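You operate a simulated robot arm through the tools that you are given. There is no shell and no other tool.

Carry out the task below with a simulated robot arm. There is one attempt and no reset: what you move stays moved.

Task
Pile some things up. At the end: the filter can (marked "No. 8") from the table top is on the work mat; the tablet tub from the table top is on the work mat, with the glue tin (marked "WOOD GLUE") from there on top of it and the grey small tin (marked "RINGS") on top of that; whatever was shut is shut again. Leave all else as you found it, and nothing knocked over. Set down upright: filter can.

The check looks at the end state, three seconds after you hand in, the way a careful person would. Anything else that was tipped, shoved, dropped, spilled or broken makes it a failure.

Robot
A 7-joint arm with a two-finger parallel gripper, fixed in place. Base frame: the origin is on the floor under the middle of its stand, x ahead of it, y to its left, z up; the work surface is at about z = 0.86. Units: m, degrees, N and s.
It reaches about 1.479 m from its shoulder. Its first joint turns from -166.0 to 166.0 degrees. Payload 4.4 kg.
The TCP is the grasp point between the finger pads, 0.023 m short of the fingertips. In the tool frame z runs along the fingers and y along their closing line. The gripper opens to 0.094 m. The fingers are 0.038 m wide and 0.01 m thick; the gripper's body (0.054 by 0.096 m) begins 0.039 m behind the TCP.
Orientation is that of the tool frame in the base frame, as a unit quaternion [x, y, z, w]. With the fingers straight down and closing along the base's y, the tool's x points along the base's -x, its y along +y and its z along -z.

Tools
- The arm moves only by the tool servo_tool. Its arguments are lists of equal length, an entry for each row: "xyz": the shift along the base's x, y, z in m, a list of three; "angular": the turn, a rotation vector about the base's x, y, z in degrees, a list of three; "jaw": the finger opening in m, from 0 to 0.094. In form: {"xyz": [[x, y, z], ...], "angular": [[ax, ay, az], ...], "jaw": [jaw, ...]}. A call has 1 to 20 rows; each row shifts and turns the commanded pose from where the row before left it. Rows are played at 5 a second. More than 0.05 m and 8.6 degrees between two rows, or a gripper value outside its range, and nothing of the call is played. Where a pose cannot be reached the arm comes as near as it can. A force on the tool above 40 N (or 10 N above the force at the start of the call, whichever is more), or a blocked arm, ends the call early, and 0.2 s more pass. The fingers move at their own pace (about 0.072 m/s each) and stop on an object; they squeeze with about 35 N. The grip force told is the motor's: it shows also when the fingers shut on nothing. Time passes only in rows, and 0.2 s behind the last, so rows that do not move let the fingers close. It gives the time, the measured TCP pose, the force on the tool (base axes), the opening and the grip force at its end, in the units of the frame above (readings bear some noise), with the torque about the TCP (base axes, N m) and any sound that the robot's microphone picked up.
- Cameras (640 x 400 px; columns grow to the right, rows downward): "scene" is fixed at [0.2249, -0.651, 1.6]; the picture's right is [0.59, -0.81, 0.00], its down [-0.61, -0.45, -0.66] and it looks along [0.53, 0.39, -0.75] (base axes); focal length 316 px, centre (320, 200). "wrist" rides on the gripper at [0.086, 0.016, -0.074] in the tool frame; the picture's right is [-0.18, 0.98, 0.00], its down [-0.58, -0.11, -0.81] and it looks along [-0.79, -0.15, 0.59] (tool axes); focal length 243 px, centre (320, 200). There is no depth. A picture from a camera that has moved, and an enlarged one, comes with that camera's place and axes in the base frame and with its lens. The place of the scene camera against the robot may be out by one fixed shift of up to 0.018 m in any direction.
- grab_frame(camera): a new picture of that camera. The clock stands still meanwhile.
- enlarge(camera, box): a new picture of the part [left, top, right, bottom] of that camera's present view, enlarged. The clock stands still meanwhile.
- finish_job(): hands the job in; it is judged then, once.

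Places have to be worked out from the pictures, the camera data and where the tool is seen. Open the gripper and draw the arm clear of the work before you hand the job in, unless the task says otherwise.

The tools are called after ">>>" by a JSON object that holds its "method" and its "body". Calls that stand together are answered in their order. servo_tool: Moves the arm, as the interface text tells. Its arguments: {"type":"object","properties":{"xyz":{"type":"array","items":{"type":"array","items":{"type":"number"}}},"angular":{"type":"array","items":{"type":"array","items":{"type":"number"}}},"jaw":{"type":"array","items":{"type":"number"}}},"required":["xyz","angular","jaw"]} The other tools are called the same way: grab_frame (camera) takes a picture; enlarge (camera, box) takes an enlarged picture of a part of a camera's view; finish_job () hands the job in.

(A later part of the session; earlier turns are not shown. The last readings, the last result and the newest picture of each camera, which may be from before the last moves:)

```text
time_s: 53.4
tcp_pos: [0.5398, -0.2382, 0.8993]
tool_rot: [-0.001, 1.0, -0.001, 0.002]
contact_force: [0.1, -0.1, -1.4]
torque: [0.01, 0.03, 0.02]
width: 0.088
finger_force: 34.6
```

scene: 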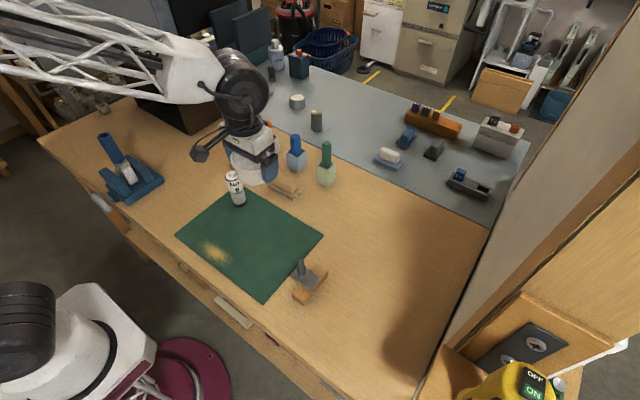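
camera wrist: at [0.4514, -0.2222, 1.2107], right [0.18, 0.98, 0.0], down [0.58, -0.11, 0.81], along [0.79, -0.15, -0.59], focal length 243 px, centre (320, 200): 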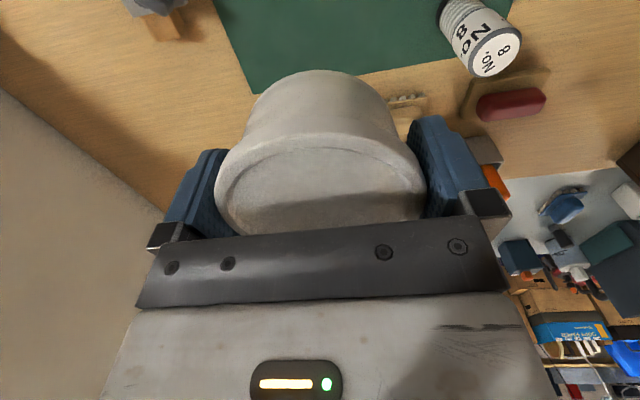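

No contact yet at 0.8993; I go down in 1 mm steps.

>>> {"method": "servo_tool", "body": {"xyz": [[0, 0, -0.001], [0, 0, -0.001], [0, 0, 0]], "angular": [[0, 0, 0], [0, 0, 0], [0, 0, 0]], "jaw": [0.075, 0.075, 0.075]}}

```text
time_s: 54.2
tcp_pos: [0.5391, -0.2401, 0.8969]
tool_rot: [0.0, 1.0, 0.0, 0.002]
contact_force: [-0.4, -0.5, -1.4]
torque: [-0.02, 0.01, 0.0]
width: 0.0879
finger_force: 35.4
```

Still weight only; two more millimetres.

>>> {"method": "servo_tool", "body": {"xyz": [[0, 0, -0.001], [0, 0, -0.001], [0, 0, 0]], "angular": [[0, 0, 0], [0, 0, 0], [0, 0, 0]], "jaw": [0.075, 0.075, 0.075]}}

```text
time_s: 55.0
tcp_pos: [0.5395, -0.2406, 0.8959]
tool_rot: [0.0, 1.0, 0.001, 0.002]
contact_force: [0.2, -0.3, -2.1]
torque: [-0.01, 0.0, 0.03]
width: 0.0876
finger_force: 35.5
```

Still free; continuing down in 1 mm steps.

>>> {"method": "servo_tool", "body": {"xyz": [[0, 0, -0.001], [0, 0, -0.001], [0, 0, 0]], "angular": [[0, 0, 0], [0, 0, 0], [0, 0, 0]], "jaw": [0.075, 0.075, 0.075]}}

>>> {"method": "enlarge", "body": {"camera": "scene", "box": [230, 170, 310, 220]}}

```text
time_s: 55.8
tcp_pos: [0.5401, -0.2403, 0.8955]
tool_rot: [0.0, 1.0, 0.0, 0.002]
contact_force: [-5.7, 5.7, 27.7]
torque: [-0.03, -0.19, -0.04]
width: 0.0879
finger_force: 35.1
```

```text
8.00 times, centred on (270, 195) of scene
camera zoom: at [0.2249, -0.651, 1.6], right [0.59, -0.81, 0.0], down [-0.61, -0.45, -0.66], along [0.53, 0.39, -0.75], focal length 2525 px, centre (720, 240)
```

zoom: 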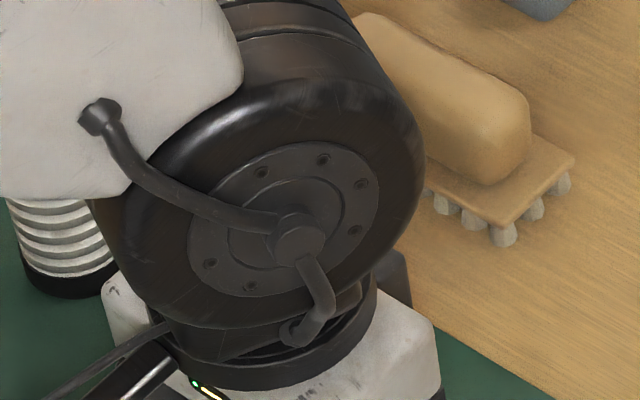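

Contact felt at z≈0.8955. I relieve 1 mm, open fully and rise straight up.

>>> {"method": "servo_tool", "body": {"xyz": [[0, 0, 0.001], [0, 0, 0], [0, 0, 0], [0, 0, 0]], "angular": [[0, 0, 0], [0, 0, 0], [0, 0, 0], [0, 0, 0]], "jaw": [0.075, 0.09, 0.094, 0.094]}}

>>> {"method": "grab_frame", "body": {"camera": "wrist"}}

```text
time_s: 56.8
tcp_pos: [0.5388, -0.2404, 0.8951]
tool_rot: [0.0, 1.0, 0.0, 0.002]
contact_force: [-0.3, 0.2, -0.4]
torque: [-0.01, -0.01, 0.02]
width: 0.0939
finger_force: 0.1
```

```text
taken
camera wrist: at [0.452, -0.2241, 0.9688], right [0.18, 0.98, 0.0], down [0.58, -0.11, 0.81], along [0.79, -0.15, -0.59], focal length 243 px, centre (320, 200)
```

wrist: 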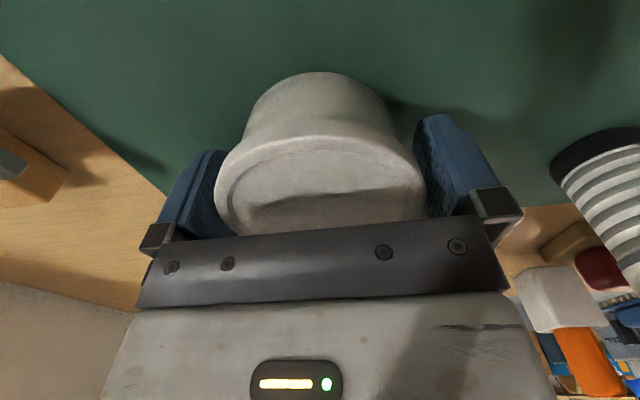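

The tub stands on the mat and the fingers are free. I rise straight, gently at first.

>>> {"method": "servo_tool", "body": {"xyz": [[0, 0, 0.008], [0, 0, 0.01], [0, 0, 0.012], [0, 0, 0.03], [0, 0, 0.045], [0, 0, 0.045], [0, 0, 0.045], [0, 0, 0.045], [0, 0, 0]], "angular": [[0, 0, 0], [0, 0, 0], [0, 0, 0], [0, 0, 0], [0, 0, 0], [0, 0, 0], [0, 0, 0], [0, 0, 0], [0, 0, 0]], "jaw": [0.094, 0.094, 0.094, 0.094, 0.094, 0.094, 0.094, 0.094, 0.094]}}

>>> {"method": "grab_frame", "body": {"camera": "wrist"}}

>>> {"method": "grab_frame", "body": {"camera": "scene"}}

```text
time_s: 58.8
tcp_pos: [0.538, -0.2393, 1.1345]
tool_rot: [0.0, 1.0, 0.0, 0.001]
contact_force: [0.9, -0.2, -0.8]
torque: [0.0, 0.01, -0.01]
width: 0.0941
finger_force: 0.0
```

```text
taken
camera wrist: at [0.451, -0.2238, 1.2088], right [0.18, 0.98, 0.0], down [0.58, -0.11, 0.81], along [0.79, -0.15, -0.59], focal length 243 px, centre (320, 200)
```

wrist: 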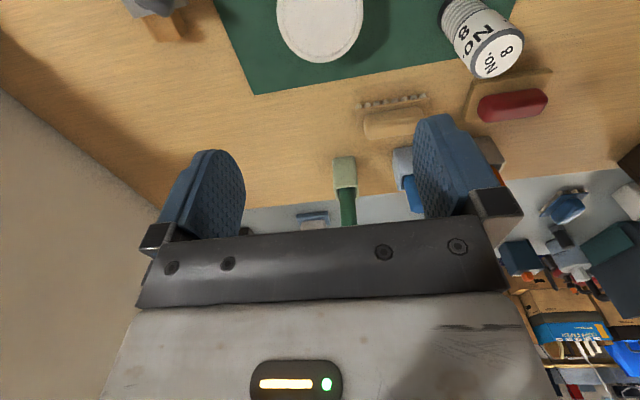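

```text
taken
```

scene: 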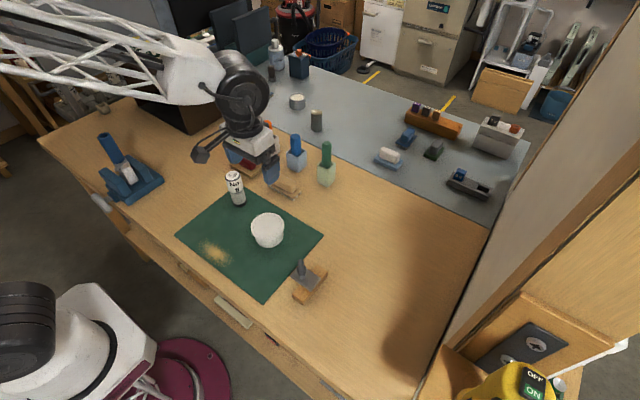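

The tub sits on the mat, lid intact. Glue tin's rim triangulates to (1.116, 0.131, 0.881); I fly to a viewing pose in front of it.

>>> {"method": "servo_tool", "body": {"xyz": [[0, 0, 0.045], [0.0365, 0.0265, 0], [0.0365, 0.0265, 0], [0.0365, 0.0265, 0], [0.0365, 0.0265, 0], [0.0365, 0.0265, 0], [0.0365, 0.0265, 0], [0.0365, 0.0265, 0], [0.0365, 0.0265, 0], [0.0365, 0.0265, 0], [0.0365, 0.0265, 0], [0.0365, 0.0265, 0], [0.0365, 0.0265, 0], [0.0365, 0.0265, 0], [0, 0.02, -0.04], [0, 0, 0]], "angular": [[0, 0, 0], [0, 0, 0], [0, 0, 0], [0, 0, 0], [0, 0, 0], [0, 0, 0], [0, 0, 0], [0, 0, 0], [0, 0, 0], [0, 0, 0], [0, 0, 0], [0, 0, 0], [0, 0, 0], [0, 0, 0], [0, 0, 0], [0, 0, 0]], "jaw": [0.094, 0.094, 0.094, 0.094, 0.094, 0.094, 0.094, 0.094, 0.094, 0.094, 0.094, 0.094, 0.094, 0.094, 0.094, 0.094]}}

>>> {"method": "grab_frame", "body": {"camera": "wrist"}}

>>> {"method": "enlarge", "body": {"camera": "wrist", "box": [256, 40, 416, 140]}}

```text
time_s: 62.2
tcp_pos: [1.0138, 0.1244, 1.1396]
tool_rot: [0.0, 1.0, 0.0, 0.001]
contact_force: [0.1, -0.8, 0.1]
torque: [-0.02, 0.0, 0.04]
width: 0.094
finger_force: 0.1
```

```text
taken
camera wrist: at [0.9261, 0.1405, 1.2141], right [0.18, 0.98, 0.0], down [0.58, -0.11, 0.81], along [0.79, -0.15, -0.59], focal length 243 px, centre (320, 200)
```

wrist: 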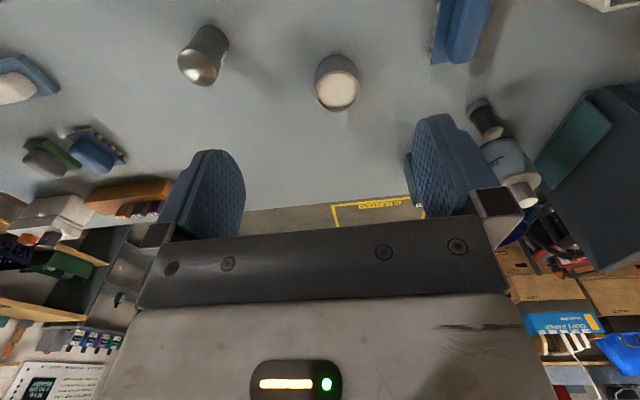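

```text
4.00 times, centred on (336, 90) of wrist
camera zoom: at [0.9261, 0.1405, 1.2141], right [0.18, 0.98, 0.0], down [0.58, -0.11, 0.81], along [0.79, -0.15, -0.59], focal length 970 px, centre (256, 640)
```

zoom: 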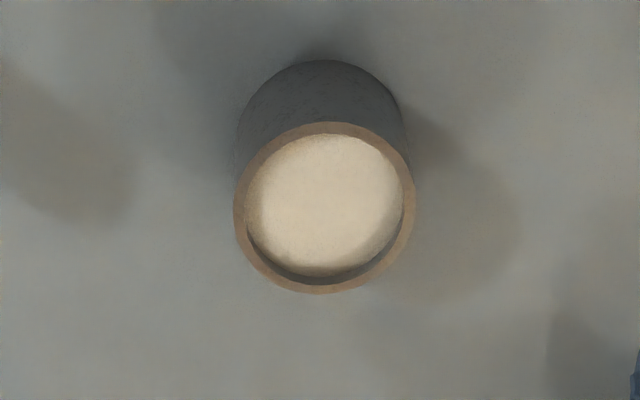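

The glue tin is at about (1.119, 0.130), diameter ≈0.066, standing on z≈0.838. I move over it and down to z≈0.94 for a check.

>>> {"method": "servo_tool", "body": {"xyz": [[0.035, 0.002, 0], [0.035, 0.002, 0], [0.035, 0.0015, 0], [0, 0, -0.04], [0, 0, -0.04], [0, 0, -0.04], [0, 0, -0.04], [0, 0, -0.04], [0, 0, 0], [0, 0, 0]], "angular": [[0, 0, 0], [0, 0, 0], [0, 0, 0], [0, 0, 0], [0, 0, 0], [0, 0, 0], [0, 0, 0], [0, 0, 0], [0, 0, 0], [0, 0, 0]], "jaw": [0.094, 0.094, 0.094, 0.094, 0.094, 0.094, 0.094, 0.094, 0.094, 0.094]}}

>>> {"method": "grab_frame", "body": {"camera": "wrist"}}

>>> {"method": "enlarge", "body": {"camera": "wrist", "box": [224, 0, 416, 120]}}

```text
time_s: 64.4
tcp_pos: [1.1185, 0.1298, 0.942]
tool_rot: [0.0, 1.0, 0.0, 0.002]
contact_force: [0.4, 0.9, 0.3]
torque: [0.0, 0.06, 0.0]
width: 0.0939
finger_force: 0.0
```

```text
taken
camera wrist: at [1.0314, 0.1457, 1.014], right [0.18, 0.98, 0.0], down [0.58, -0.11, 0.81], along [0.79, -0.15, -0.59], focal length 243 px, centre (320, 200)
```

wrist: 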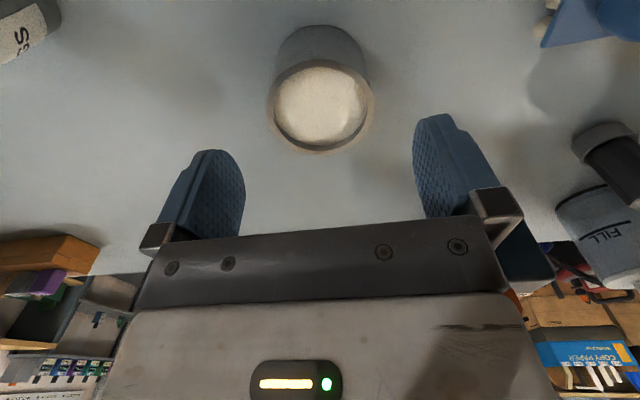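

```text
3.33 times, centred on (320, 60) of wrist
camera zoom: at [1.0314, 0.1457, 1.014], right [0.18, 0.98, 0.0], down [0.58, -0.11, 0.81], along [0.79, -0.15, -0.59], focal length 809 px, centre (320, 667)
```

zoom: 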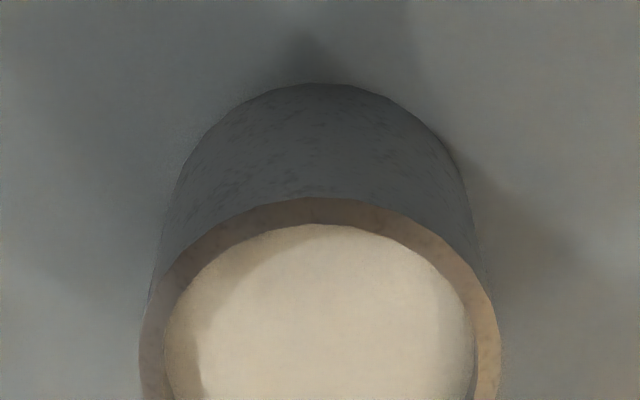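

Centring is within 2-3 mm. I adjust slightly, descend to z≈0.868 and close on the glue tin.

>>> {"method": "servo_tool", "body": {"xyz": [[0.002, -0.0005, -0.02], [0, 0, -0.02], [0, 0, -0.02], [0, 0, -0.014], [0, 0, 0], [0, 0, 0], [0, 0, 0], [0, 0, 0], [0, 0, 0]], "angular": [[0, 0, 0], [0, 0, 0], [0, 0, 0], [0, 0, 0], [0, 0, 0], [0, 0, 0], [0, 0, 0], [0, 0, 0], [0, 0, 0]], "jaw": [0.094, 0.094, 0.094, 0.094, 0.094, 0.08, 0.07, 0.058, 0.058]}}

>>> {"method": "grab_frame", "body": {"camera": "wrist"}}

```text
time_s: 66.4
tcp_pos: [1.1211, 0.1285, 0.8654]
tool_rot: [0.0, 1.0, 0.0, 0.002]
contact_force: [0.5, -0.1, -0.3]
torque: [0.1, -0.03, 0.0]
width: 0.0652
finger_force: 34.5
```

```text
taken
camera wrist: at [1.034, 0.1447, 0.94], right [0.18, 0.98, 0.0], down [0.58, -0.11, 0.81], along [0.8, -0.15, -0.59], focal length 243 px, centre (320, 200)
```

wrist: 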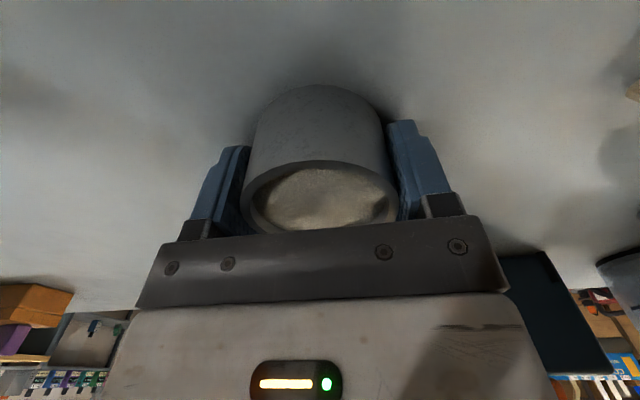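

Gripped (0.0652 m, 34.5 N) at z≈0.866. I lift it straight up.

>>> {"method": "servo_tool", "body": {"xyz": [[0, 0, 0.01], [0, 0, 0.03], [0, 0, 0.045], [0, 0, 0.045], [0, 0, 0.045], [0, 0, 0.045], [0, 0, 0.045], [0, 0, 0.02], [0, 0, 0]], "angular": [[0, 0, 0], [0, 0, 0], [0, 0, 0], [0, 0, 0], [0, 0, 0], [0, 0, 0], [0, 0, 0], [0, 0, 0], [0, 0, 0]], "jaw": [0.058, 0.058, 0.058, 0.058, 0.058, 0.058, 0.058, 0.058, 0.058]}}

>>> {"method": "grab_frame", "body": {"camera": "wrist"}}

>>> {"method": "grab_frame", "body": {"camera": "scene"}}

```text
time_s: 68.4
tcp_pos: [1.119, 0.1302, 1.1514]
tool_rot: [0.0, 1.0, 0.0, 0.002]
contact_force: [-0.4, 0.1, -1.8]
torque: [-0.02, 0.02, 0.01]
width: 0.0652
finger_force: 35.0
```

```text
taken
camera wrist: at [1.0336, 0.1454, 1.2251], right [0.18, 0.98, 0.0], down [0.58, -0.11, 0.81], along [0.79, -0.15, -0.59], focal length 243 px, centre (320, 200)
```

wrist: 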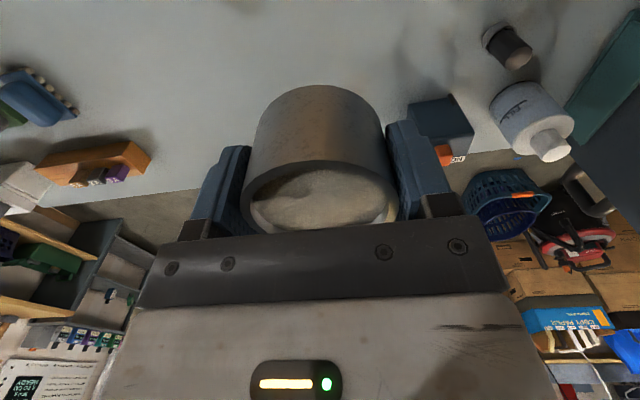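

```text
taken
```

scene: 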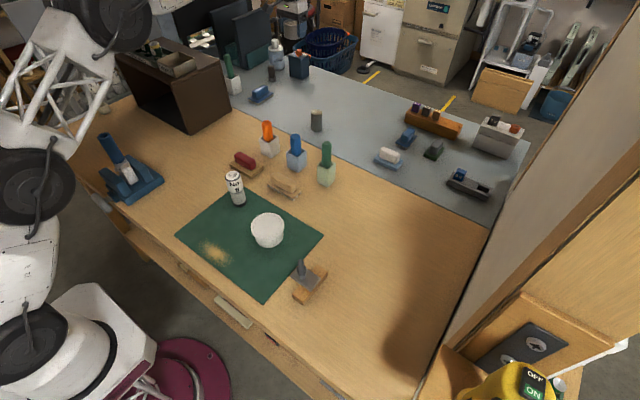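

The tin is held level. I carry it to above the tub's centre (0.540, -0.240).

>>> {"method": "servo_tool", "body": {"xyz": [[-0.03867, -0.02463, 0], [-0.03867, -0.02463, 0], [-0.03867, -0.02463, 0], [-0.03867, -0.02463, 0], [-0.03867, -0.02463, 0], [-0.03867, -0.02463, 0], [-0.03867, -0.02463, 0], [-0.03867, -0.02463, 0], [-0.03867, -0.02463, 0], [-0.03867, -0.02463, 0], [-0.03867, -0.02463, 0], [-0.03867, -0.02463, 0], [-0.03867, -0.02463, 0], [-0.03867, -0.02463, 0], [-0.03867, -0.02463, 0], [0, 0, 0], [0, 0, 0]], "angular": [[0, 0, 0], [0, 0, 0], [0, 0, 0], [0, 0, 0], [0, 0, 0], [0, 0, 0], [0, 0, 0], [0, 0, 0], [0, 0, 0], [0, 0, 0], [0, 0, 0], [0, 0, 0], [0, 0, 0], [0, 0, 0], [0, 0, 0], [0, 0, 0], [0, 0, 0]], "jaw": [0.058, 0.058, 0.058, 0.058, 0.058, 0.058, 0.058, 0.058, 0.058, 0.058, 0.058, 0.058, 0.058, 0.058, 0.058, 0.058, 0.058]}}

>>> {"method": "grab_frame", "body": {"camera": "wrist"}}

>>> {"method": "grab_frame", "body": {"camera": "scene"}}

```text
time_s: 72.0
tcp_pos: [0.5402, -0.2393, 1.1519]
tool_rot: [0.001, 1.0, 0.0, 0.002]
contact_force: [-0.2, 0.2, -2.8]
torque: [0.0, 0.0, 0.03]
width: 0.0651
finger_force: 34.0
```

```text
taken
camera wrist: at [0.4539, -0.2237, 1.225], right [0.18, 0.98, 0.0], down [0.58, -0.11, 0.81], along [0.79, -0.15, -0.59], focal length 243 px, centre (320, 200)
```

wrist: 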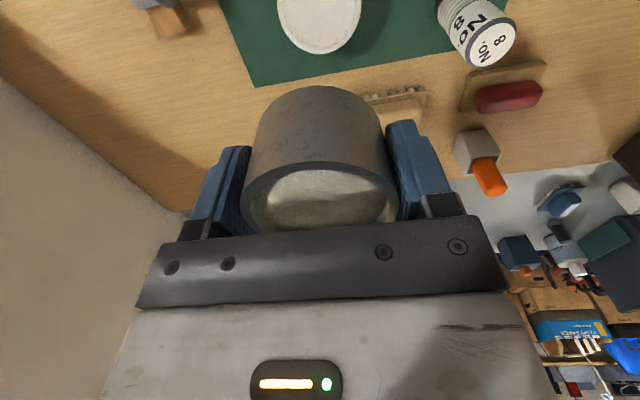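

```text
taken
```

scene: 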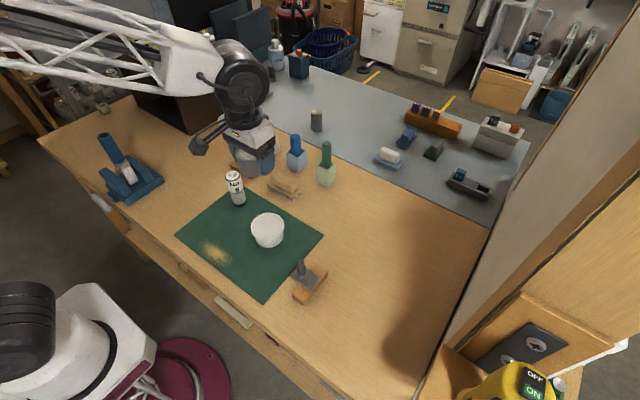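

The lid is centred under the tin. I lower to z≈0.96, about 2 cm above expected contact.

>>> {"method": "servo_tool", "body": {"xyz": [[0, 0, -0.045], [0, 0, -0.045], [0, 0, -0.045], [0, 0, -0.045], [0, 0, -0.012], [0, 0, 0], [0, 0, 0]], "angular": [[0, 0, 0], [0, 0, 0], [0, 0, 0], [0, 0, 0], [0, 0, 0], [0, 0, 0], [0, 0, 0]], "jaw": [0.058, 0.058, 0.058, 0.058, 0.058, 0.058, 0.058]}}

>>> {"method": "grab_frame", "body": {"camera": "wrist"}}

>>> {"method": "enlarge", "body": {"camera": "scene", "box": [210, 170, 330, 260]}}

```text
time_s: 73.6
tcp_pos: [0.5405, -0.2376, 0.9583]
tool_rot: [0.0, 1.0, 0.001, 0.002]
contact_force: [0.2, -0.9, -3.0]
torque: [-0.01, 0.01, -0.01]
width: 0.065
finger_force: 34.9
```

```text
taken
camera wrist: at [0.4534, -0.2229, 1.033], right [0.18, 0.98, 0.0], down [0.58, -0.11, 0.81], along [0.79, -0.15, -0.59], focal length 243 px, centre (320, 200)
```

wrist: 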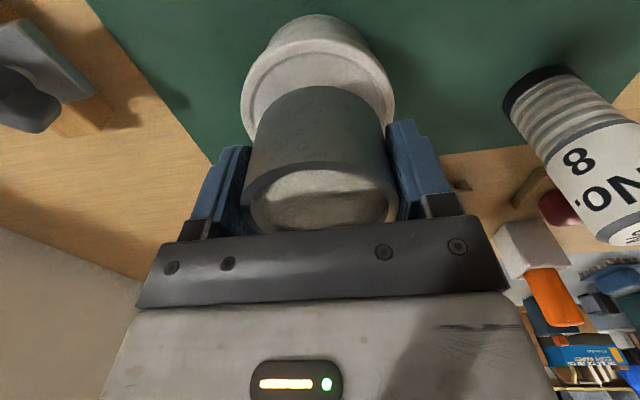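

```text
4.44 times, centred on (270, 215) of scene
camera zoom: at [0.2249, -0.651, 1.6], right [0.59, -0.81, 0.0], down [-0.61, -0.45, -0.66], along [0.53, 0.39, -0.75], focal length 1403 px, centre (542, 133)
```

zoom: 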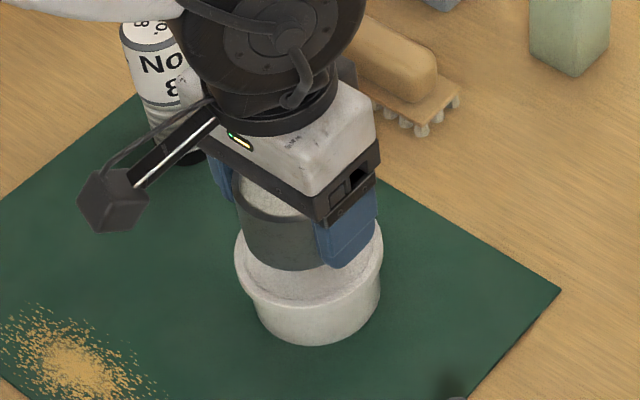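

Tin and lid are aligned. I nudge 1 mm in -y and lower slowly.

>>> {"method": "servo_tool", "body": {"xyz": [[0, -0.001, -0.005], [0, 0, -0.005], [0, 0, -0.003], [0, 0, -0.002], [0, 0, 0]], "angular": [[0, 0, 0], [0, 0, 0], [0, 0, 0], [0, 0, 0], [0, 0, 0]], "jaw": [0.058, 0.058, 0.058, 0.058, 0.058]}}

```text
time_s: 74.8
tcp_pos: [0.54, -0.2412, 0.9443]
tool_rot: [0.0, 1.0, 0.0, 0.002]
contact_force: [-0.8, 0.4, -3.2]
torque: [0.0, 0.01, -0.03]
width: 0.0651
finger_force: 35.1
```

Free of contact at 0.944; continuing in 1 mm steps.

>>> {"method": "servo_tool", "body": {"xyz": [[0, 0, -0.001], [0, 0, -0.001], [0, 0, -0.001], [0, 0, 0]], "angular": [[0, 0, 0], [0, 0, 0], [0, 0, 0], [0, 0, 0]], "jaw": [0.058, 0.058, 0.058, 0.058]}}

```text
time_s: 75.8
tcp_pos: [0.5409, -0.2397, 0.9413]
tool_rot: [0.0, 1.0, 0.0, 0.001]
contact_force: [-0.4, 0.0, -2.6]
torque: [0.0, 0.02, 0.02]
width: 0.0653
finger_force: 35.0
```

Still only the weight is felt; another 2 mm in 1 mm steps.

>>> {"method": "servo_tool", "body": {"xyz": [[0, 0, -0.001], [0, 0, -0.001], [0, 0, 0]], "angular": [[0, 0, 0], [0, 0, 0], [0, 0, 0]], "jaw": [0.058, 0.058, 0.058]}}

```text
time_s: 76.6
tcp_pos: [0.5397, -0.2402, 0.9402]
tool_rot: [0.001, 1.0, -0.001, 0.003]
contact_force: [-2.4, -0.1, 11.4]
torque: [0.1, 0.23, 0.01]
width: 0.0651
finger_force: 34.9
```

Contact with the lid at z≈0.940 as predicted. I relieve half a millimetre and open gently.

>>> {"method": "servo_tool", "body": {"xyz": [[0, 0, 0.0005], [0, 0, 0], [0, 0, 0], [0, 0, 0], [0, 0, 0]], "angular": [[0, 0, 0], [0, 0, 0], [0, 0, 0], [0, 0, 0], [0, 0, 0]], "jaw": [0.058, 0.067, 0.072, 0.082, 0.092]}}

>>> {"method": "grab_frame", "body": {"camera": "wrist"}}

>>> {"method": "enlarge", "body": {"camera": "scene", "box": [210, 170, 330, 260]}}

```text
time_s: 77.8
tcp_pos: [0.5404, -0.2413, 0.9395]
tool_rot: [0.0, 1.0, 0.0, 0.002]
contact_force: [-0.7, 1.0, 0.5]
torque: [0.0, -0.03, 0.02]
width: 0.0922
finger_force: 0.2
```

```text
taken
camera wrist: at [0.4532, -0.2247, 1.0133], right [0.18, 0.98, 0.0], down [0.58, -0.11, 0.81], along [0.79, -0.15, -0.59], focal length 243 px, centre (320, 200)
```

wrist: 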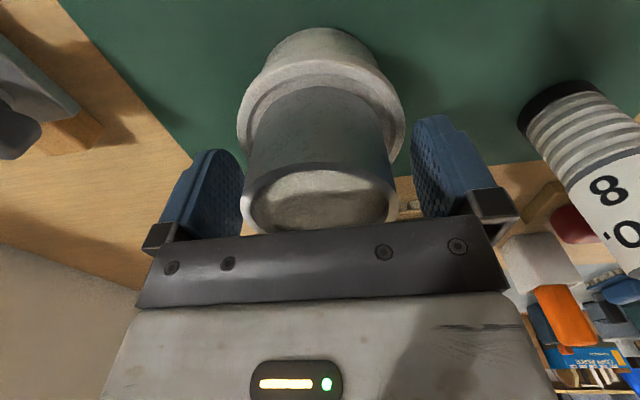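

```text
4.44 times, centred on (270, 215) of scene
camera zoom: at [0.2249, -0.651, 1.6], right [0.59, -0.81, 0.0], down [-0.61, -0.45, -0.66], along [0.53, 0.39, -0.75], focal length 1403 px, centre (542, 133)
```

zoom: 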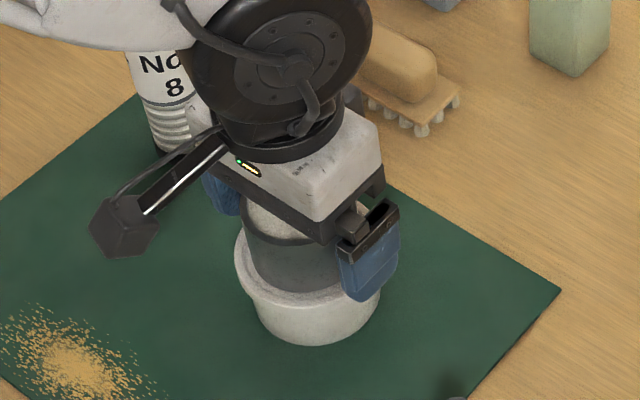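

The tin rests on the tub. I rise straight up and check the stack.

>>> {"method": "servo_tool", "body": {"xyz": [[0, 0, 0.01], [0, 0, 0.015], [0, 0, 0.03], [0, 0, 0.045], [0, 0, 0.045], [0, 0, 0.045], [0, 0, 0.025], [0, 0, 0]], "angular": [[0, 0, 0], [0, 0, 0], [0, 0, 0], [0, 0, 0], [0, 0, 0], [0, 0, 0], [0, 0, 0], [0, 0, 0]], "jaw": [0.094, 0.094, 0.094, 0.094, 0.094, 0.094, 0.094, 0.094]}}

>>> {"method": "grab_frame", "body": {"camera": "wrist"}}

>>> {"method": "enlarge", "body": {"camera": "scene", "box": [210, 170, 330, 260]}}

```text
time_s: 79.6
tcp_pos: [0.5386, -0.2396, 1.1537]
tool_rot: [0.0, 1.0, 0.0, 0.002]
contact_force: [0.4, 0.8, 0.0]
torque: [-0.02, 0.0, 0.03]
width: 0.0941
finger_force: 0.0
```

```text
taken
camera wrist: at [0.4525, -0.2246, 1.2289], right [0.18, 0.98, 0.0], down [0.58, -0.11, 0.81], along [0.79, -0.15, -0.59], focal length 243 px, centre (320, 200)
```

wrist: 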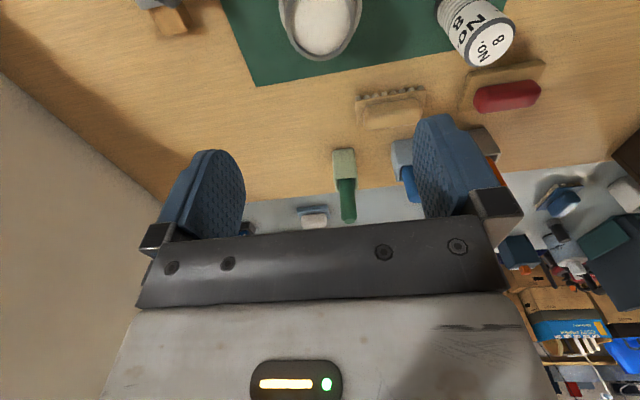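

```text
4.44 times, centred on (270, 215) of scene
camera zoom: at [0.2249, -0.651, 1.6], right [0.59, -0.81, 0.0], down [-0.61, -0.45, -0.66], along [0.53, 0.39, -0.75], focal length 1403 px, centre (542, 133)
```

zoom: 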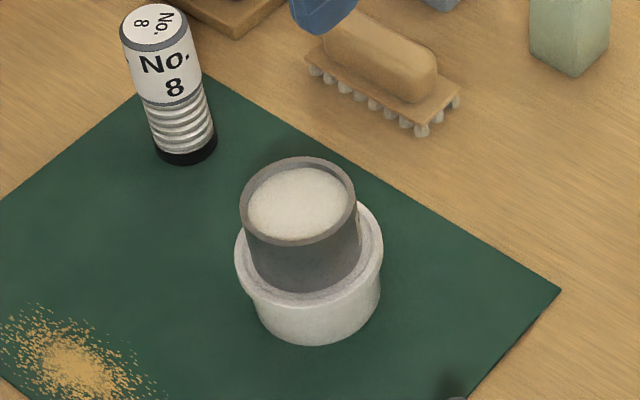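

The stack is well centred. The RINGS tin triangulates to (1.037, -0.031) with top z≈0.913; I fly to a viewing pose before it.

>>> {"method": "servo_tool", "body": {"xyz": [[0.04, 0.0209, 0], [0.04, 0.0209, 0], [0.04, 0.0209, 0], [0.04, 0.0209, 0], [0.04, 0.0209, 0], [0.04, 0.0209, 0], [0.04, 0.0209, 0], [0.04, 0.0209, 0], [0.04, 0.0209, 0], [0.04, 0.0209, 0], [0, 0, 0], [0, 0, 0]], "angular": [[0, 0, 0], [0, 0, 0], [0, 0, 0], [0, 0, 0], [0, 0, 0], [0, 0, 0], [0, 0, 0], [0, 0, 0], [0, 0, 0], [0, 0, 0], [0, 0, 0], [0, 0, 0]], "jaw": [0.094, 0.094, 0.094, 0.094, 0.094, 0.094, 0.094, 0.094, 0.094, 0.094, 0.094, 0.094]}}

>>> {"method": "grab_frame", "body": {"camera": "wrist"}}

>>> {"method": "enlarge", "body": {"camera": "wrist", "box": [256, 30, 416, 130]}}

```text
time_s: 82.2
tcp_pos: [0.941, -0.0308, 1.1549]
tool_rot: [0.001, 1.0, 0.001, 0.002]
contact_force: [-0.5, 0.2, -0.3]
torque: [-0.01, 0.03, -0.02]
width: 0.0941
finger_force: 0.0
```

```text
taken
camera wrist: at [0.853, -0.0153, 1.2287], right [0.18, 0.98, 0.0], down [0.58, -0.11, 0.81], along [0.79, -0.15, -0.59], focal length 243 px, centre (320, 200)
```

wrist: 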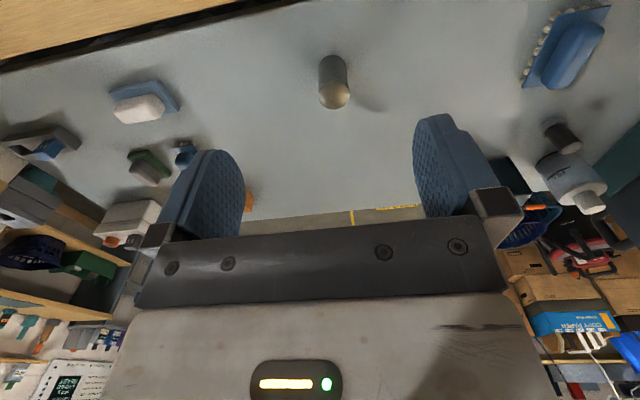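

```text
4.00 times, centred on (336, 80) of wrist
camera zoom: at [0.853, -0.0153, 1.2287], right [0.18, 0.98, 0.0], down [0.58, -0.11, 0.81], along [0.79, -0.15, -0.59], focal length 970 px, centre (256, 680)
```

zoom: 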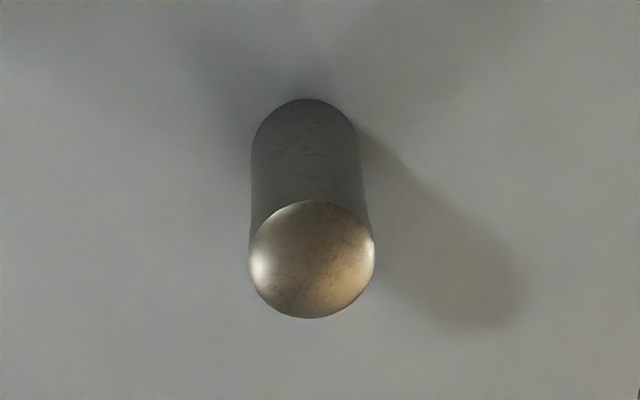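

RINGS tin: centre (1.039, -0.030), diameter ≈0.044, top ≈0.913. I move above it and down to z≈0.955.

>>> {"method": "servo_tool", "body": {"xyz": [[0.033, 0.0003, 0], [0.033, 0.0003, 0], [0.032, 0.0002, 0], [0, 0, -0.04], [0, 0, -0.04], [0, 0, -0.04], [0, 0, -0.04], [0, 0, -0.04], [0, 0, 0], [0, 0, 0]], "angular": [[0, 0, 0], [0, 0, 0], [0, 0, 0], [0, 0, 0], [0, 0, 0], [0, 0, 0], [0, 0, 0], [0, 0, 0], [0, 0, 0], [0, 0, 0]], "jaw": [0.094, 0.094, 0.094, 0.094, 0.094, 0.094, 0.094, 0.094, 0.094, 0.094]}}

>>> {"method": "grab_frame", "body": {"camera": "wrist"}}

>>> {"method": "enlarge", "body": {"camera": "wrist", "box": [224, 40, 416, 160]}}

```text
time_s: 84.4
tcp_pos: [1.0376, -0.03, 0.9546]
tool_rot: [0.0, 1.0, 0.0, 0.002]
contact_force: [-0.6, 0.0, 0.7]
torque: [-0.01, 0.0, 0.0]
width: 0.0941
finger_force: 0.1
```

```text
taken
camera wrist: at [0.9509, -0.0148, 1.0285], right [0.18, 0.98, 0.0], down [0.58, -0.11, 0.81], along [0.79, -0.15, -0.59], focal length 243 px, centre (320, 200)
```

wrist: 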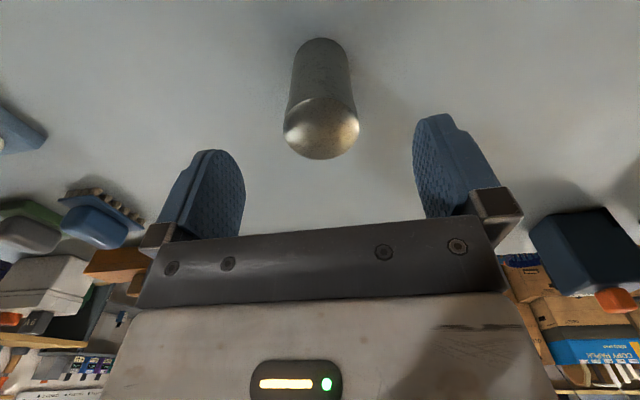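

```text
3.33 times, centred on (320, 100) of wrist
camera zoom: at [0.9509, -0.0148, 1.0285], right [0.18, 0.98, 0.0], down [0.58, -0.11, 0.81], along [0.79, -0.15, -0.59], focal length 809 px, centre (320, 533)
```

zoom: 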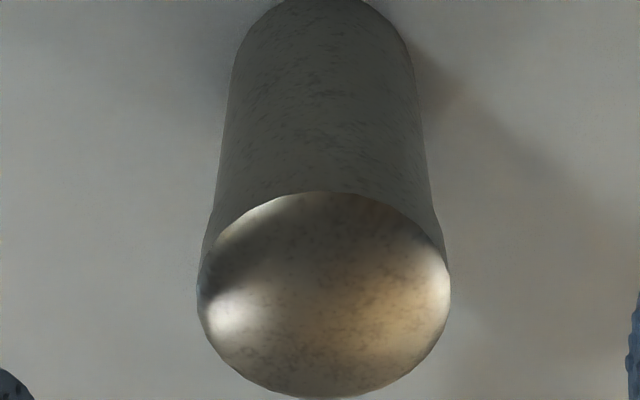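

Aligned within a few mm. I shift +3 mm in x, descend to z≈0.886 and close.

>>> {"method": "servo_tool", "body": {"xyz": [[0.003, 0, -0.02], [0, 0, -0.02], [0, 0, -0.02], [0, 0, -0.0085], [0, 0, 0], [0, 0, 0], [0, 0, 0], [0, 0, 0], [0, 0, 0], [0, 0, 0]], "angular": [[0, 0, 0], [0, 0, 0], [0, 0, 0], [0, 0, 0], [0, 0, 0], [0, 0, 0], [0, 0, 0], [0, 0, 0], [0, 0, 0], [0, 0, 0]], "jaw": [0.094, 0.094, 0.094, 0.094, 0.08, 0.065, 0.052, 0.044, 0.036, 0.036]}}

>>> {"method": "grab_frame", "body": {"camera": "wrist"}}

```text
time_s: 86.6
tcp_pos: [1.0417, -0.0303, 0.8857]
tool_rot: [0.0, 1.0, 0.0, 0.002]
contact_force: [-0.2, 0.4, 0.2]
torque: [0.04, -0.04, -0.01]
width: 0.0428
finger_force: 35.1
```

```text
taken
camera wrist: at [0.9542, -0.015, 0.96], right [0.18, 0.98, 0.0], down [0.58, -0.11, 0.81], along [0.79, -0.15, -0.59], focal length 243 px, centre (320, 200)
```

wrist: 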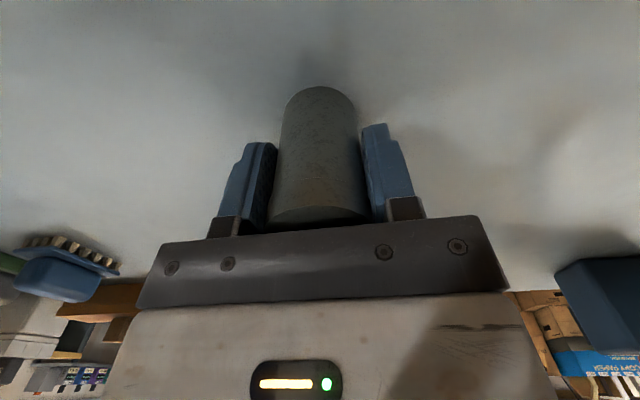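

Gripped (0.0428 m, 35 N). I lift straight up.

>>> {"method": "servo_tool", "body": {"xyz": [[0, 0, 0.01], [0, 0, 0.03], [0, 0, 0.045], [0, 0, 0.045], [0, 0, 0.045], [0, 0, 0.045], [0, 0, 0.045], [0, 0, 0.03], [0, 0, 0]], "angular": [[0, 0, 0], [0, 0, 0], [0, 0, 0], [0, 0, 0], [0, 0, 0], [0, 0, 0], [0, 0, 0], [0, 0, 0], [0, 0, 0]], "jaw": [0.036, 0.036, 0.036, 0.036, 0.036, 0.036, 0.036, 0.036, 0.036]}}

>>> {"method": "grab_frame", "body": {"camera": "wrist"}}

```text
time_s: 88.6
tcp_pos: [1.0408, -0.0295, 1.1823]
tool_rot: [-0.001, 1.0, 0.0, 0.001]
contact_force: [0.4, -0.4, -2.0]
torque: [-0.01, -0.01, 0.03]
width: 0.0429
finger_force: 35.6
```

```text
taken
camera wrist: at [0.9548, -0.0145, 1.2556], right [0.18, 0.98, 0.0], down [0.58, -0.11, 0.81], along [0.79, -0.15, -0.59], focal length 243 px, centre (320, 200)
```

wrist: 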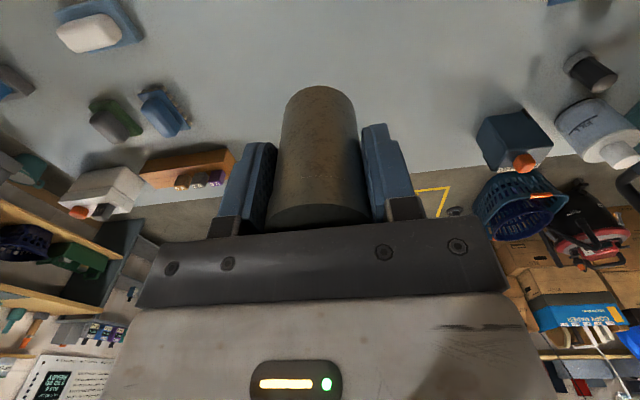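

The tin is held straight. I carry it to above the stack at (0.540, -0.240), z≈1.18.

>>> {"method": "servo_tool", "body": {"xyz": [[-0.0417, -0.0175, 0], [-0.0417, -0.0175, 0], [-0.0417, -0.0175, 0], [-0.0417, -0.0175, 0], [-0.0417, -0.0175, 0], [-0.0417, -0.0175, 0], [-0.0417, -0.0175, 0], [-0.0417, -0.0175, 0], [-0.0417, -0.0175, 0], [-0.0417, -0.0175, 0], [-0.0417, -0.0175, 0], [-0.0417, -0.0175, 0], [0, 0, 0], [0, 0, 0]], "angular": [[0, 0, 0], [0, 0, 0], [0, 0, 0], [0, 0, 0], [0, 0, 0], [0, 0, 0], [0, 0, 0], [0, 0, 0], [0, 0, 0], [0, 0, 0], [0, 0, 0], [0, 0, 0], [0, 0, 0], [0, 0, 0]], "jaw": [0.036, 0.036, 0.036, 0.036, 0.036, 0.036, 0.036, 0.036, 0.036, 0.036, 0.036, 0.036, 0.036, 0.036]}}

>>> {"method": "grab_frame", "body": {"camera": "wrist"}}

>>> {"method": "enlarge", "body": {"camera": "wrist", "box": [240, 0, 400, 100]}}

>>> {"method": "grab_frame", "body": {"camera": "scene"}}

```text
time_s: 91.6
tcp_pos: [0.5407, -0.241, 1.1801]
tool_rot: [-0.001, 1.0, 0.0, 0.003]
contact_force: [-0.6, 0.2, -0.7]
torque: [0.01, -0.01, -0.02]
width: 0.0428
finger_force: 34.6
```

```text
taken
camera wrist: at [0.4535, -0.2256, 1.2544], right [0.18, 0.98, 0.0], down [0.58, -0.11, 0.81], along [0.79, -0.15, -0.59], focal length 243 px, centre (320, 200)
```

wrist: 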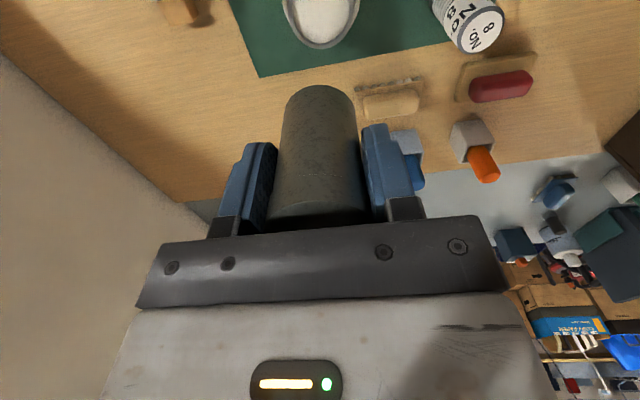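

```text
4.00 times, centred on (320, 50) of wrist
camera zoom: at [0.4535, -0.2256, 1.2544], right [0.18, 0.98, 0.0], down [0.58, -0.11, 0.81], along [0.79, -0.15, -0.59], focal length 970 px, centre (320, 800)
```

zoom: 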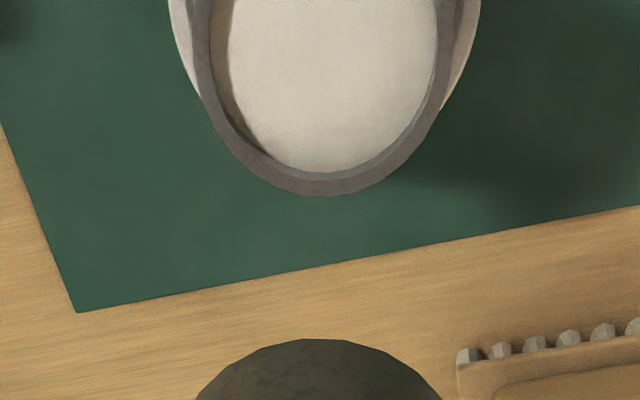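

```text
taken
```

scene: 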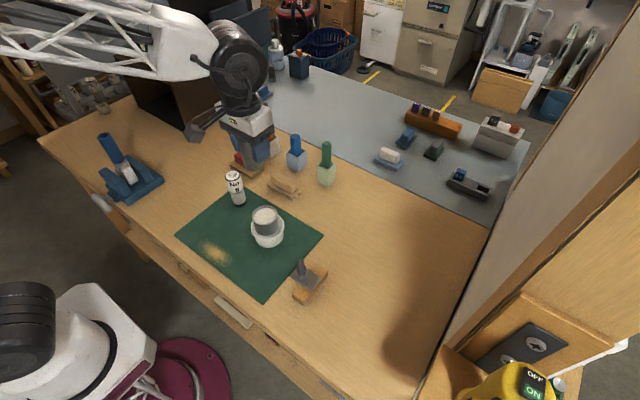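

The glue tin's rim is centred under the RINGS tin. I lower to z≈1.02, with the tin's bottom ~1.5 cm above the rim.

>>> {"method": "servo_tool", "body": {"xyz": [[0, 0, -0.04], [0, 0, -0.04], [0, 0, -0.04], [0, 0, -0.04], [0, 0, 0], [0, 0, 0]], "angular": [[0, 0, 0], [0, 0, 0], [0, 0, 0], [0, 0, 0], [0, 0, 0], [0, 0, 0]], "jaw": [0.036, 0.036, 0.036, 0.036, 0.036, 0.036]}}

>>> {"method": "grab_frame", "body": {"camera": "wrist"}}

>>> {"method": "enlarge", "body": {"camera": "scene", "box": [210, 160, 330, 260]}}

```text
time_s: 93.0
tcp_pos: [0.539, -0.2409, 1.0206]
tool_rot: [0.0, 1.0, 0.001, 0.002]
contact_force: [0.5, 0.3, -0.1]
torque: [0.01, 0.0, -0.01]
width: 0.0426
finger_force: 34.8
```

```text
taken
camera wrist: at [0.4532, -0.2253, 1.095], right [0.18, 0.98, 0.0], down [0.58, -0.11, 0.81], along [0.79, -0.15, -0.59], focal length 243 px, centre (320, 200)
```

wrist: 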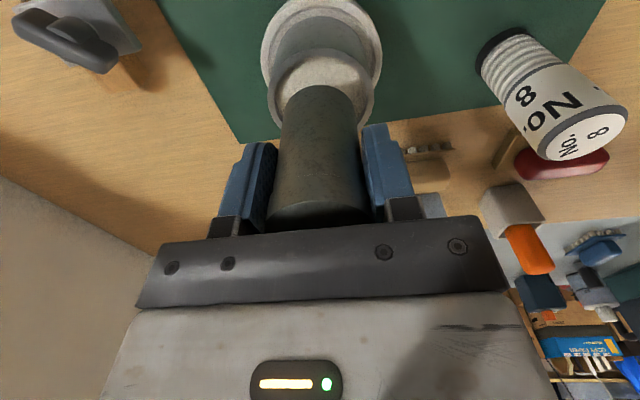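

```text
4.00 times, centred on (270, 210) of scene
camera zoom: at [0.2249, -0.651, 1.6], right [0.59, -0.81, 0.0], down [-0.61, -0.45, -0.66], along [0.53, 0.39, -0.75], focal length 1262 px, centre (520, 160)
```

zoom: 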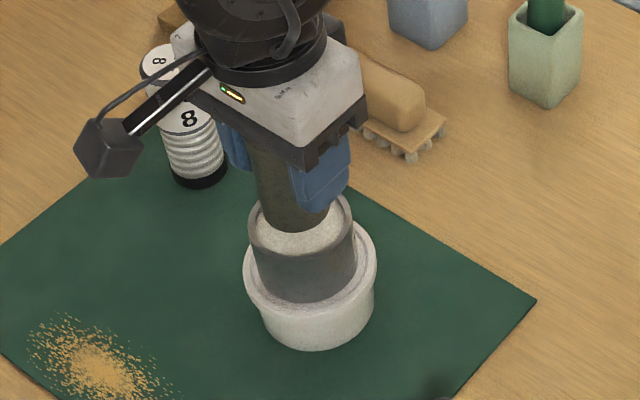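

Aligned. I lower slowly toward contact.

>>> {"method": "servo_tool", "body": {"xyz": [[0, 0, -0.005], [0, 0, -0.005], [0, 0, -0.003], [0, 0, -0.002], [0, 0, 0]], "angular": [[0, 0, 0], [0, 0, 0], [0, 0, 0], [0, 0, 0], [0, 0, 0]], "jaw": [0.036, 0.036, 0.036, 0.036, 0.036]}}

```text
time_s: 94.2
tcp_pos: [0.5397, -0.2421, 1.0058]
tool_rot: [0.0, 1.0, -0.001, 0.002]
contact_force: [-0.1, -0.5, -1.1]
torque: [0.01, 0.0, 0.03]
width: 0.0425
finger_force: 35.3
```

Not yet in contact at 1.006; down in 1 mm steps.

>>> {"method": "servo_tool", "body": {"xyz": [[0, 0, -0.001], [0, 0, -0.001], [0, 0, -0.001], [0, 0, 0]], "angular": [[0, 0, 0], [0, 0, 0], [0, 0, 0], [0, 0, 0]], "jaw": [0.036, 0.036, 0.036, 0.036]}}

>>> {"method": "grab_frame", "body": {"camera": "wrist"}}

```text
time_s: 95.2
tcp_pos: [0.5401, -0.2399, 1.0027]
tool_rot: [0.0, 1.0, 0.0, 0.002]
contact_force: [-0.2, -0.1, -1.5]
torque: [0.03, 0.03, 0.0]
width: 0.0426
finger_force: 34.9
```

```text
taken
camera wrist: at [0.4537, -0.2251, 1.0767], right [0.18, 0.98, 0.0], down [0.58, -0.11, 0.81], along [0.79, -0.15, -0.59], focal length 243 px, centre (320, 200)
```

wrist: 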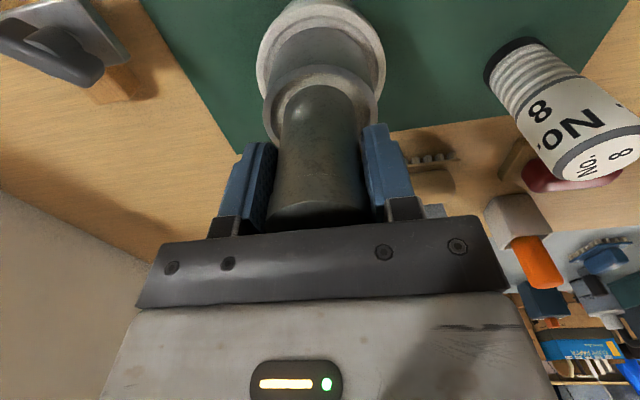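

Nearly at the rim; continuing in 1 mm steps with force checks.

>>> {"method": "servo_tool", "body": {"xyz": [[0, 0, -0.001], [0, 0, -0.001], [0, 0, 0]], "angular": [[0, 0, 0], [0, 0, 0], [0, 0, 0]], "jaw": [0.036, 0.036, 0.036]}}

```text
time_s: 96.0
tcp_pos: [0.5411, -0.2398, 1.001]
tool_rot: [0.0, 1.0, 0.0, 0.002]
contact_force: [0.4, -0.6, -0.4]
torque: [0.01, -0.01, 0.0]
width: 0.0426
finger_force: 34.7
```

Still free; two more millimetres.

>>> {"method": "servo_tool", "body": {"xyz": [[0, 0, -0.001], [0, 0, -0.001], [0, 0, 0]], "angular": [[0, 0, 0], [0, 0, 0], [0, 0, 0]], "jaw": [0.036, 0.036, 0.036]}}

```text
time_s: 96.8
tcp_pos: [0.5403, -0.2412, 1.0009]
tool_rot: [0.0, 1.0, -0.001, 0.003]
contact_force: [1.2, 0.2, 22.3]
torque: [0.0, -0.04, -0.15]
width: 0.0429
finger_force: 34.9
```

Contact (22 N) at z≈1.000 with almost no torque, so it sits flush on the glue surface. I relieve 1 mm and open gently.

>>> {"method": "servo_tool", "body": {"xyz": [[0, 0, 0.001], [0, 0, 0], [0, 0, 0], [0, 0, 0], [0, 0, 0], [0, 0, 0]], "angular": [[0, 0, 0], [0, 0, 0], [0, 0, 0], [0, 0, 0], [0, 0, 0], [0, 0, 0]], "jaw": [0.036, 0.044, 0.048, 0.055, 0.07, 0.085]}}

>>> {"method": "grab_frame", "body": {"camera": "wrist"}}

>>> {"method": "enlarge", "body": {"camera": "scene", "box": [210, 160, 330, 260]}}

```text
time_s: 98.2
tcp_pos: [0.5406, -0.2398, 1.0001]
tool_rot: [0.0, 1.0, 0.0, 0.002]
contact_force: [-0.1, -0.4, 0.0]
torque: [-0.01, 0.0, 0.01]
width: 0.085
finger_force: 0.1
```

```text
taken
camera wrist: at [0.4538, -0.2249, 1.0739], right [0.18, 0.98, 0.0], down [0.58, -0.11, 0.81], along [0.79, -0.15, -0.59], focal length 243 px, centre (320, 200)
```

wrist: 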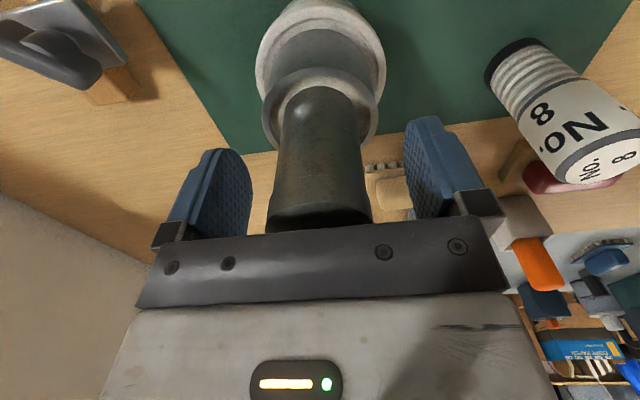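

```text
4.00 times, centred on (270, 210) of scene
camera zoom: at [0.2249, -0.651, 1.6], right [0.59, -0.81, 0.0], down [-0.61, -0.45, -0.66], along [0.53, 0.39, -0.75], focal length 1262 px, centre (520, 160)
```

zoom: 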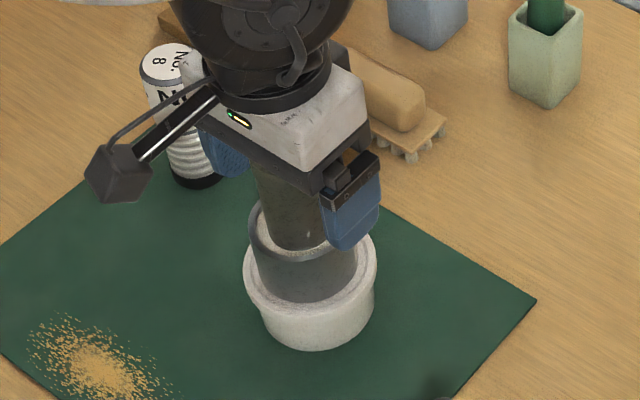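

The RINGS tin stands free on the stack. I rise straight up until the fingers are well clear.

>>> {"method": "servo_tool", "body": {"xyz": [[0, 0, 0.01], [0, 0, 0.015], [0, 0, 0.03], [0, 0, 0.045], [0, 0, 0.045], [0, 0, 0.045], [0, 0, 0.045], [0, 0, 0]], "angular": [[0, 0, 0], [0, 0, 0], [0, 0, 0], [0, 0, 0], [0, 0, 0], [0, 0, 0], [0, 0, 0], [0, 0, 0]], "jaw": [0.09, 0.094, 0.094, 0.094, 0.094, 0.094, 0.094, 0.094]}}

>>> {"method": "grab_frame", "body": {"camera": "scene"}}

>>> {"method": "enlarge", "body": {"camera": "scene", "box": [210, 160, 330, 260]}}

```text
time_s: 100.0
tcp_pos: [0.5394, -0.2419, 1.2358]
tool_rot: [0.0, 1.0, -0.001, 0.002]
contact_force: [0.6, 0.1, 0.0]
torque: [-0.01, 0.0, -0.01]
width: 0.0941
finger_force: 0.0
```

```text
taken
```

scene: 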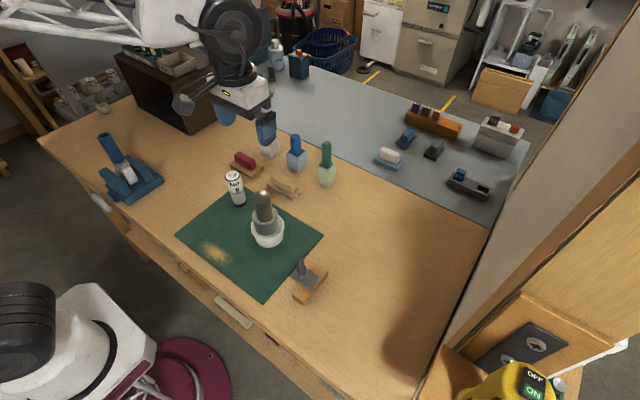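

```text
4.00 times, centred on (270, 210) of scene
camera zoom: at [0.2249, -0.651, 1.6], right [0.59, -0.81, 0.0], down [-0.61, -0.45, -0.66], along [0.53, 0.39, -0.75], focal length 1262 px, centre (520, 160)
```

zoom: 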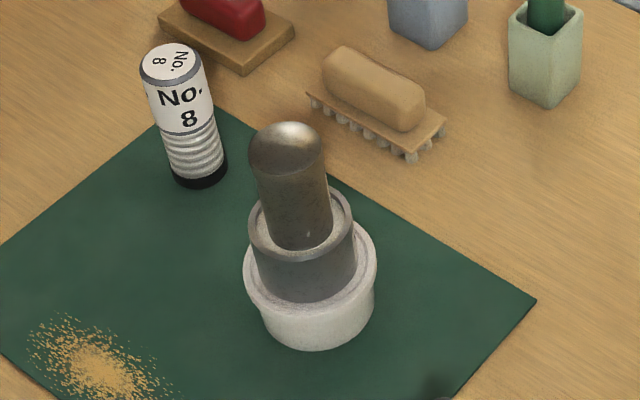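

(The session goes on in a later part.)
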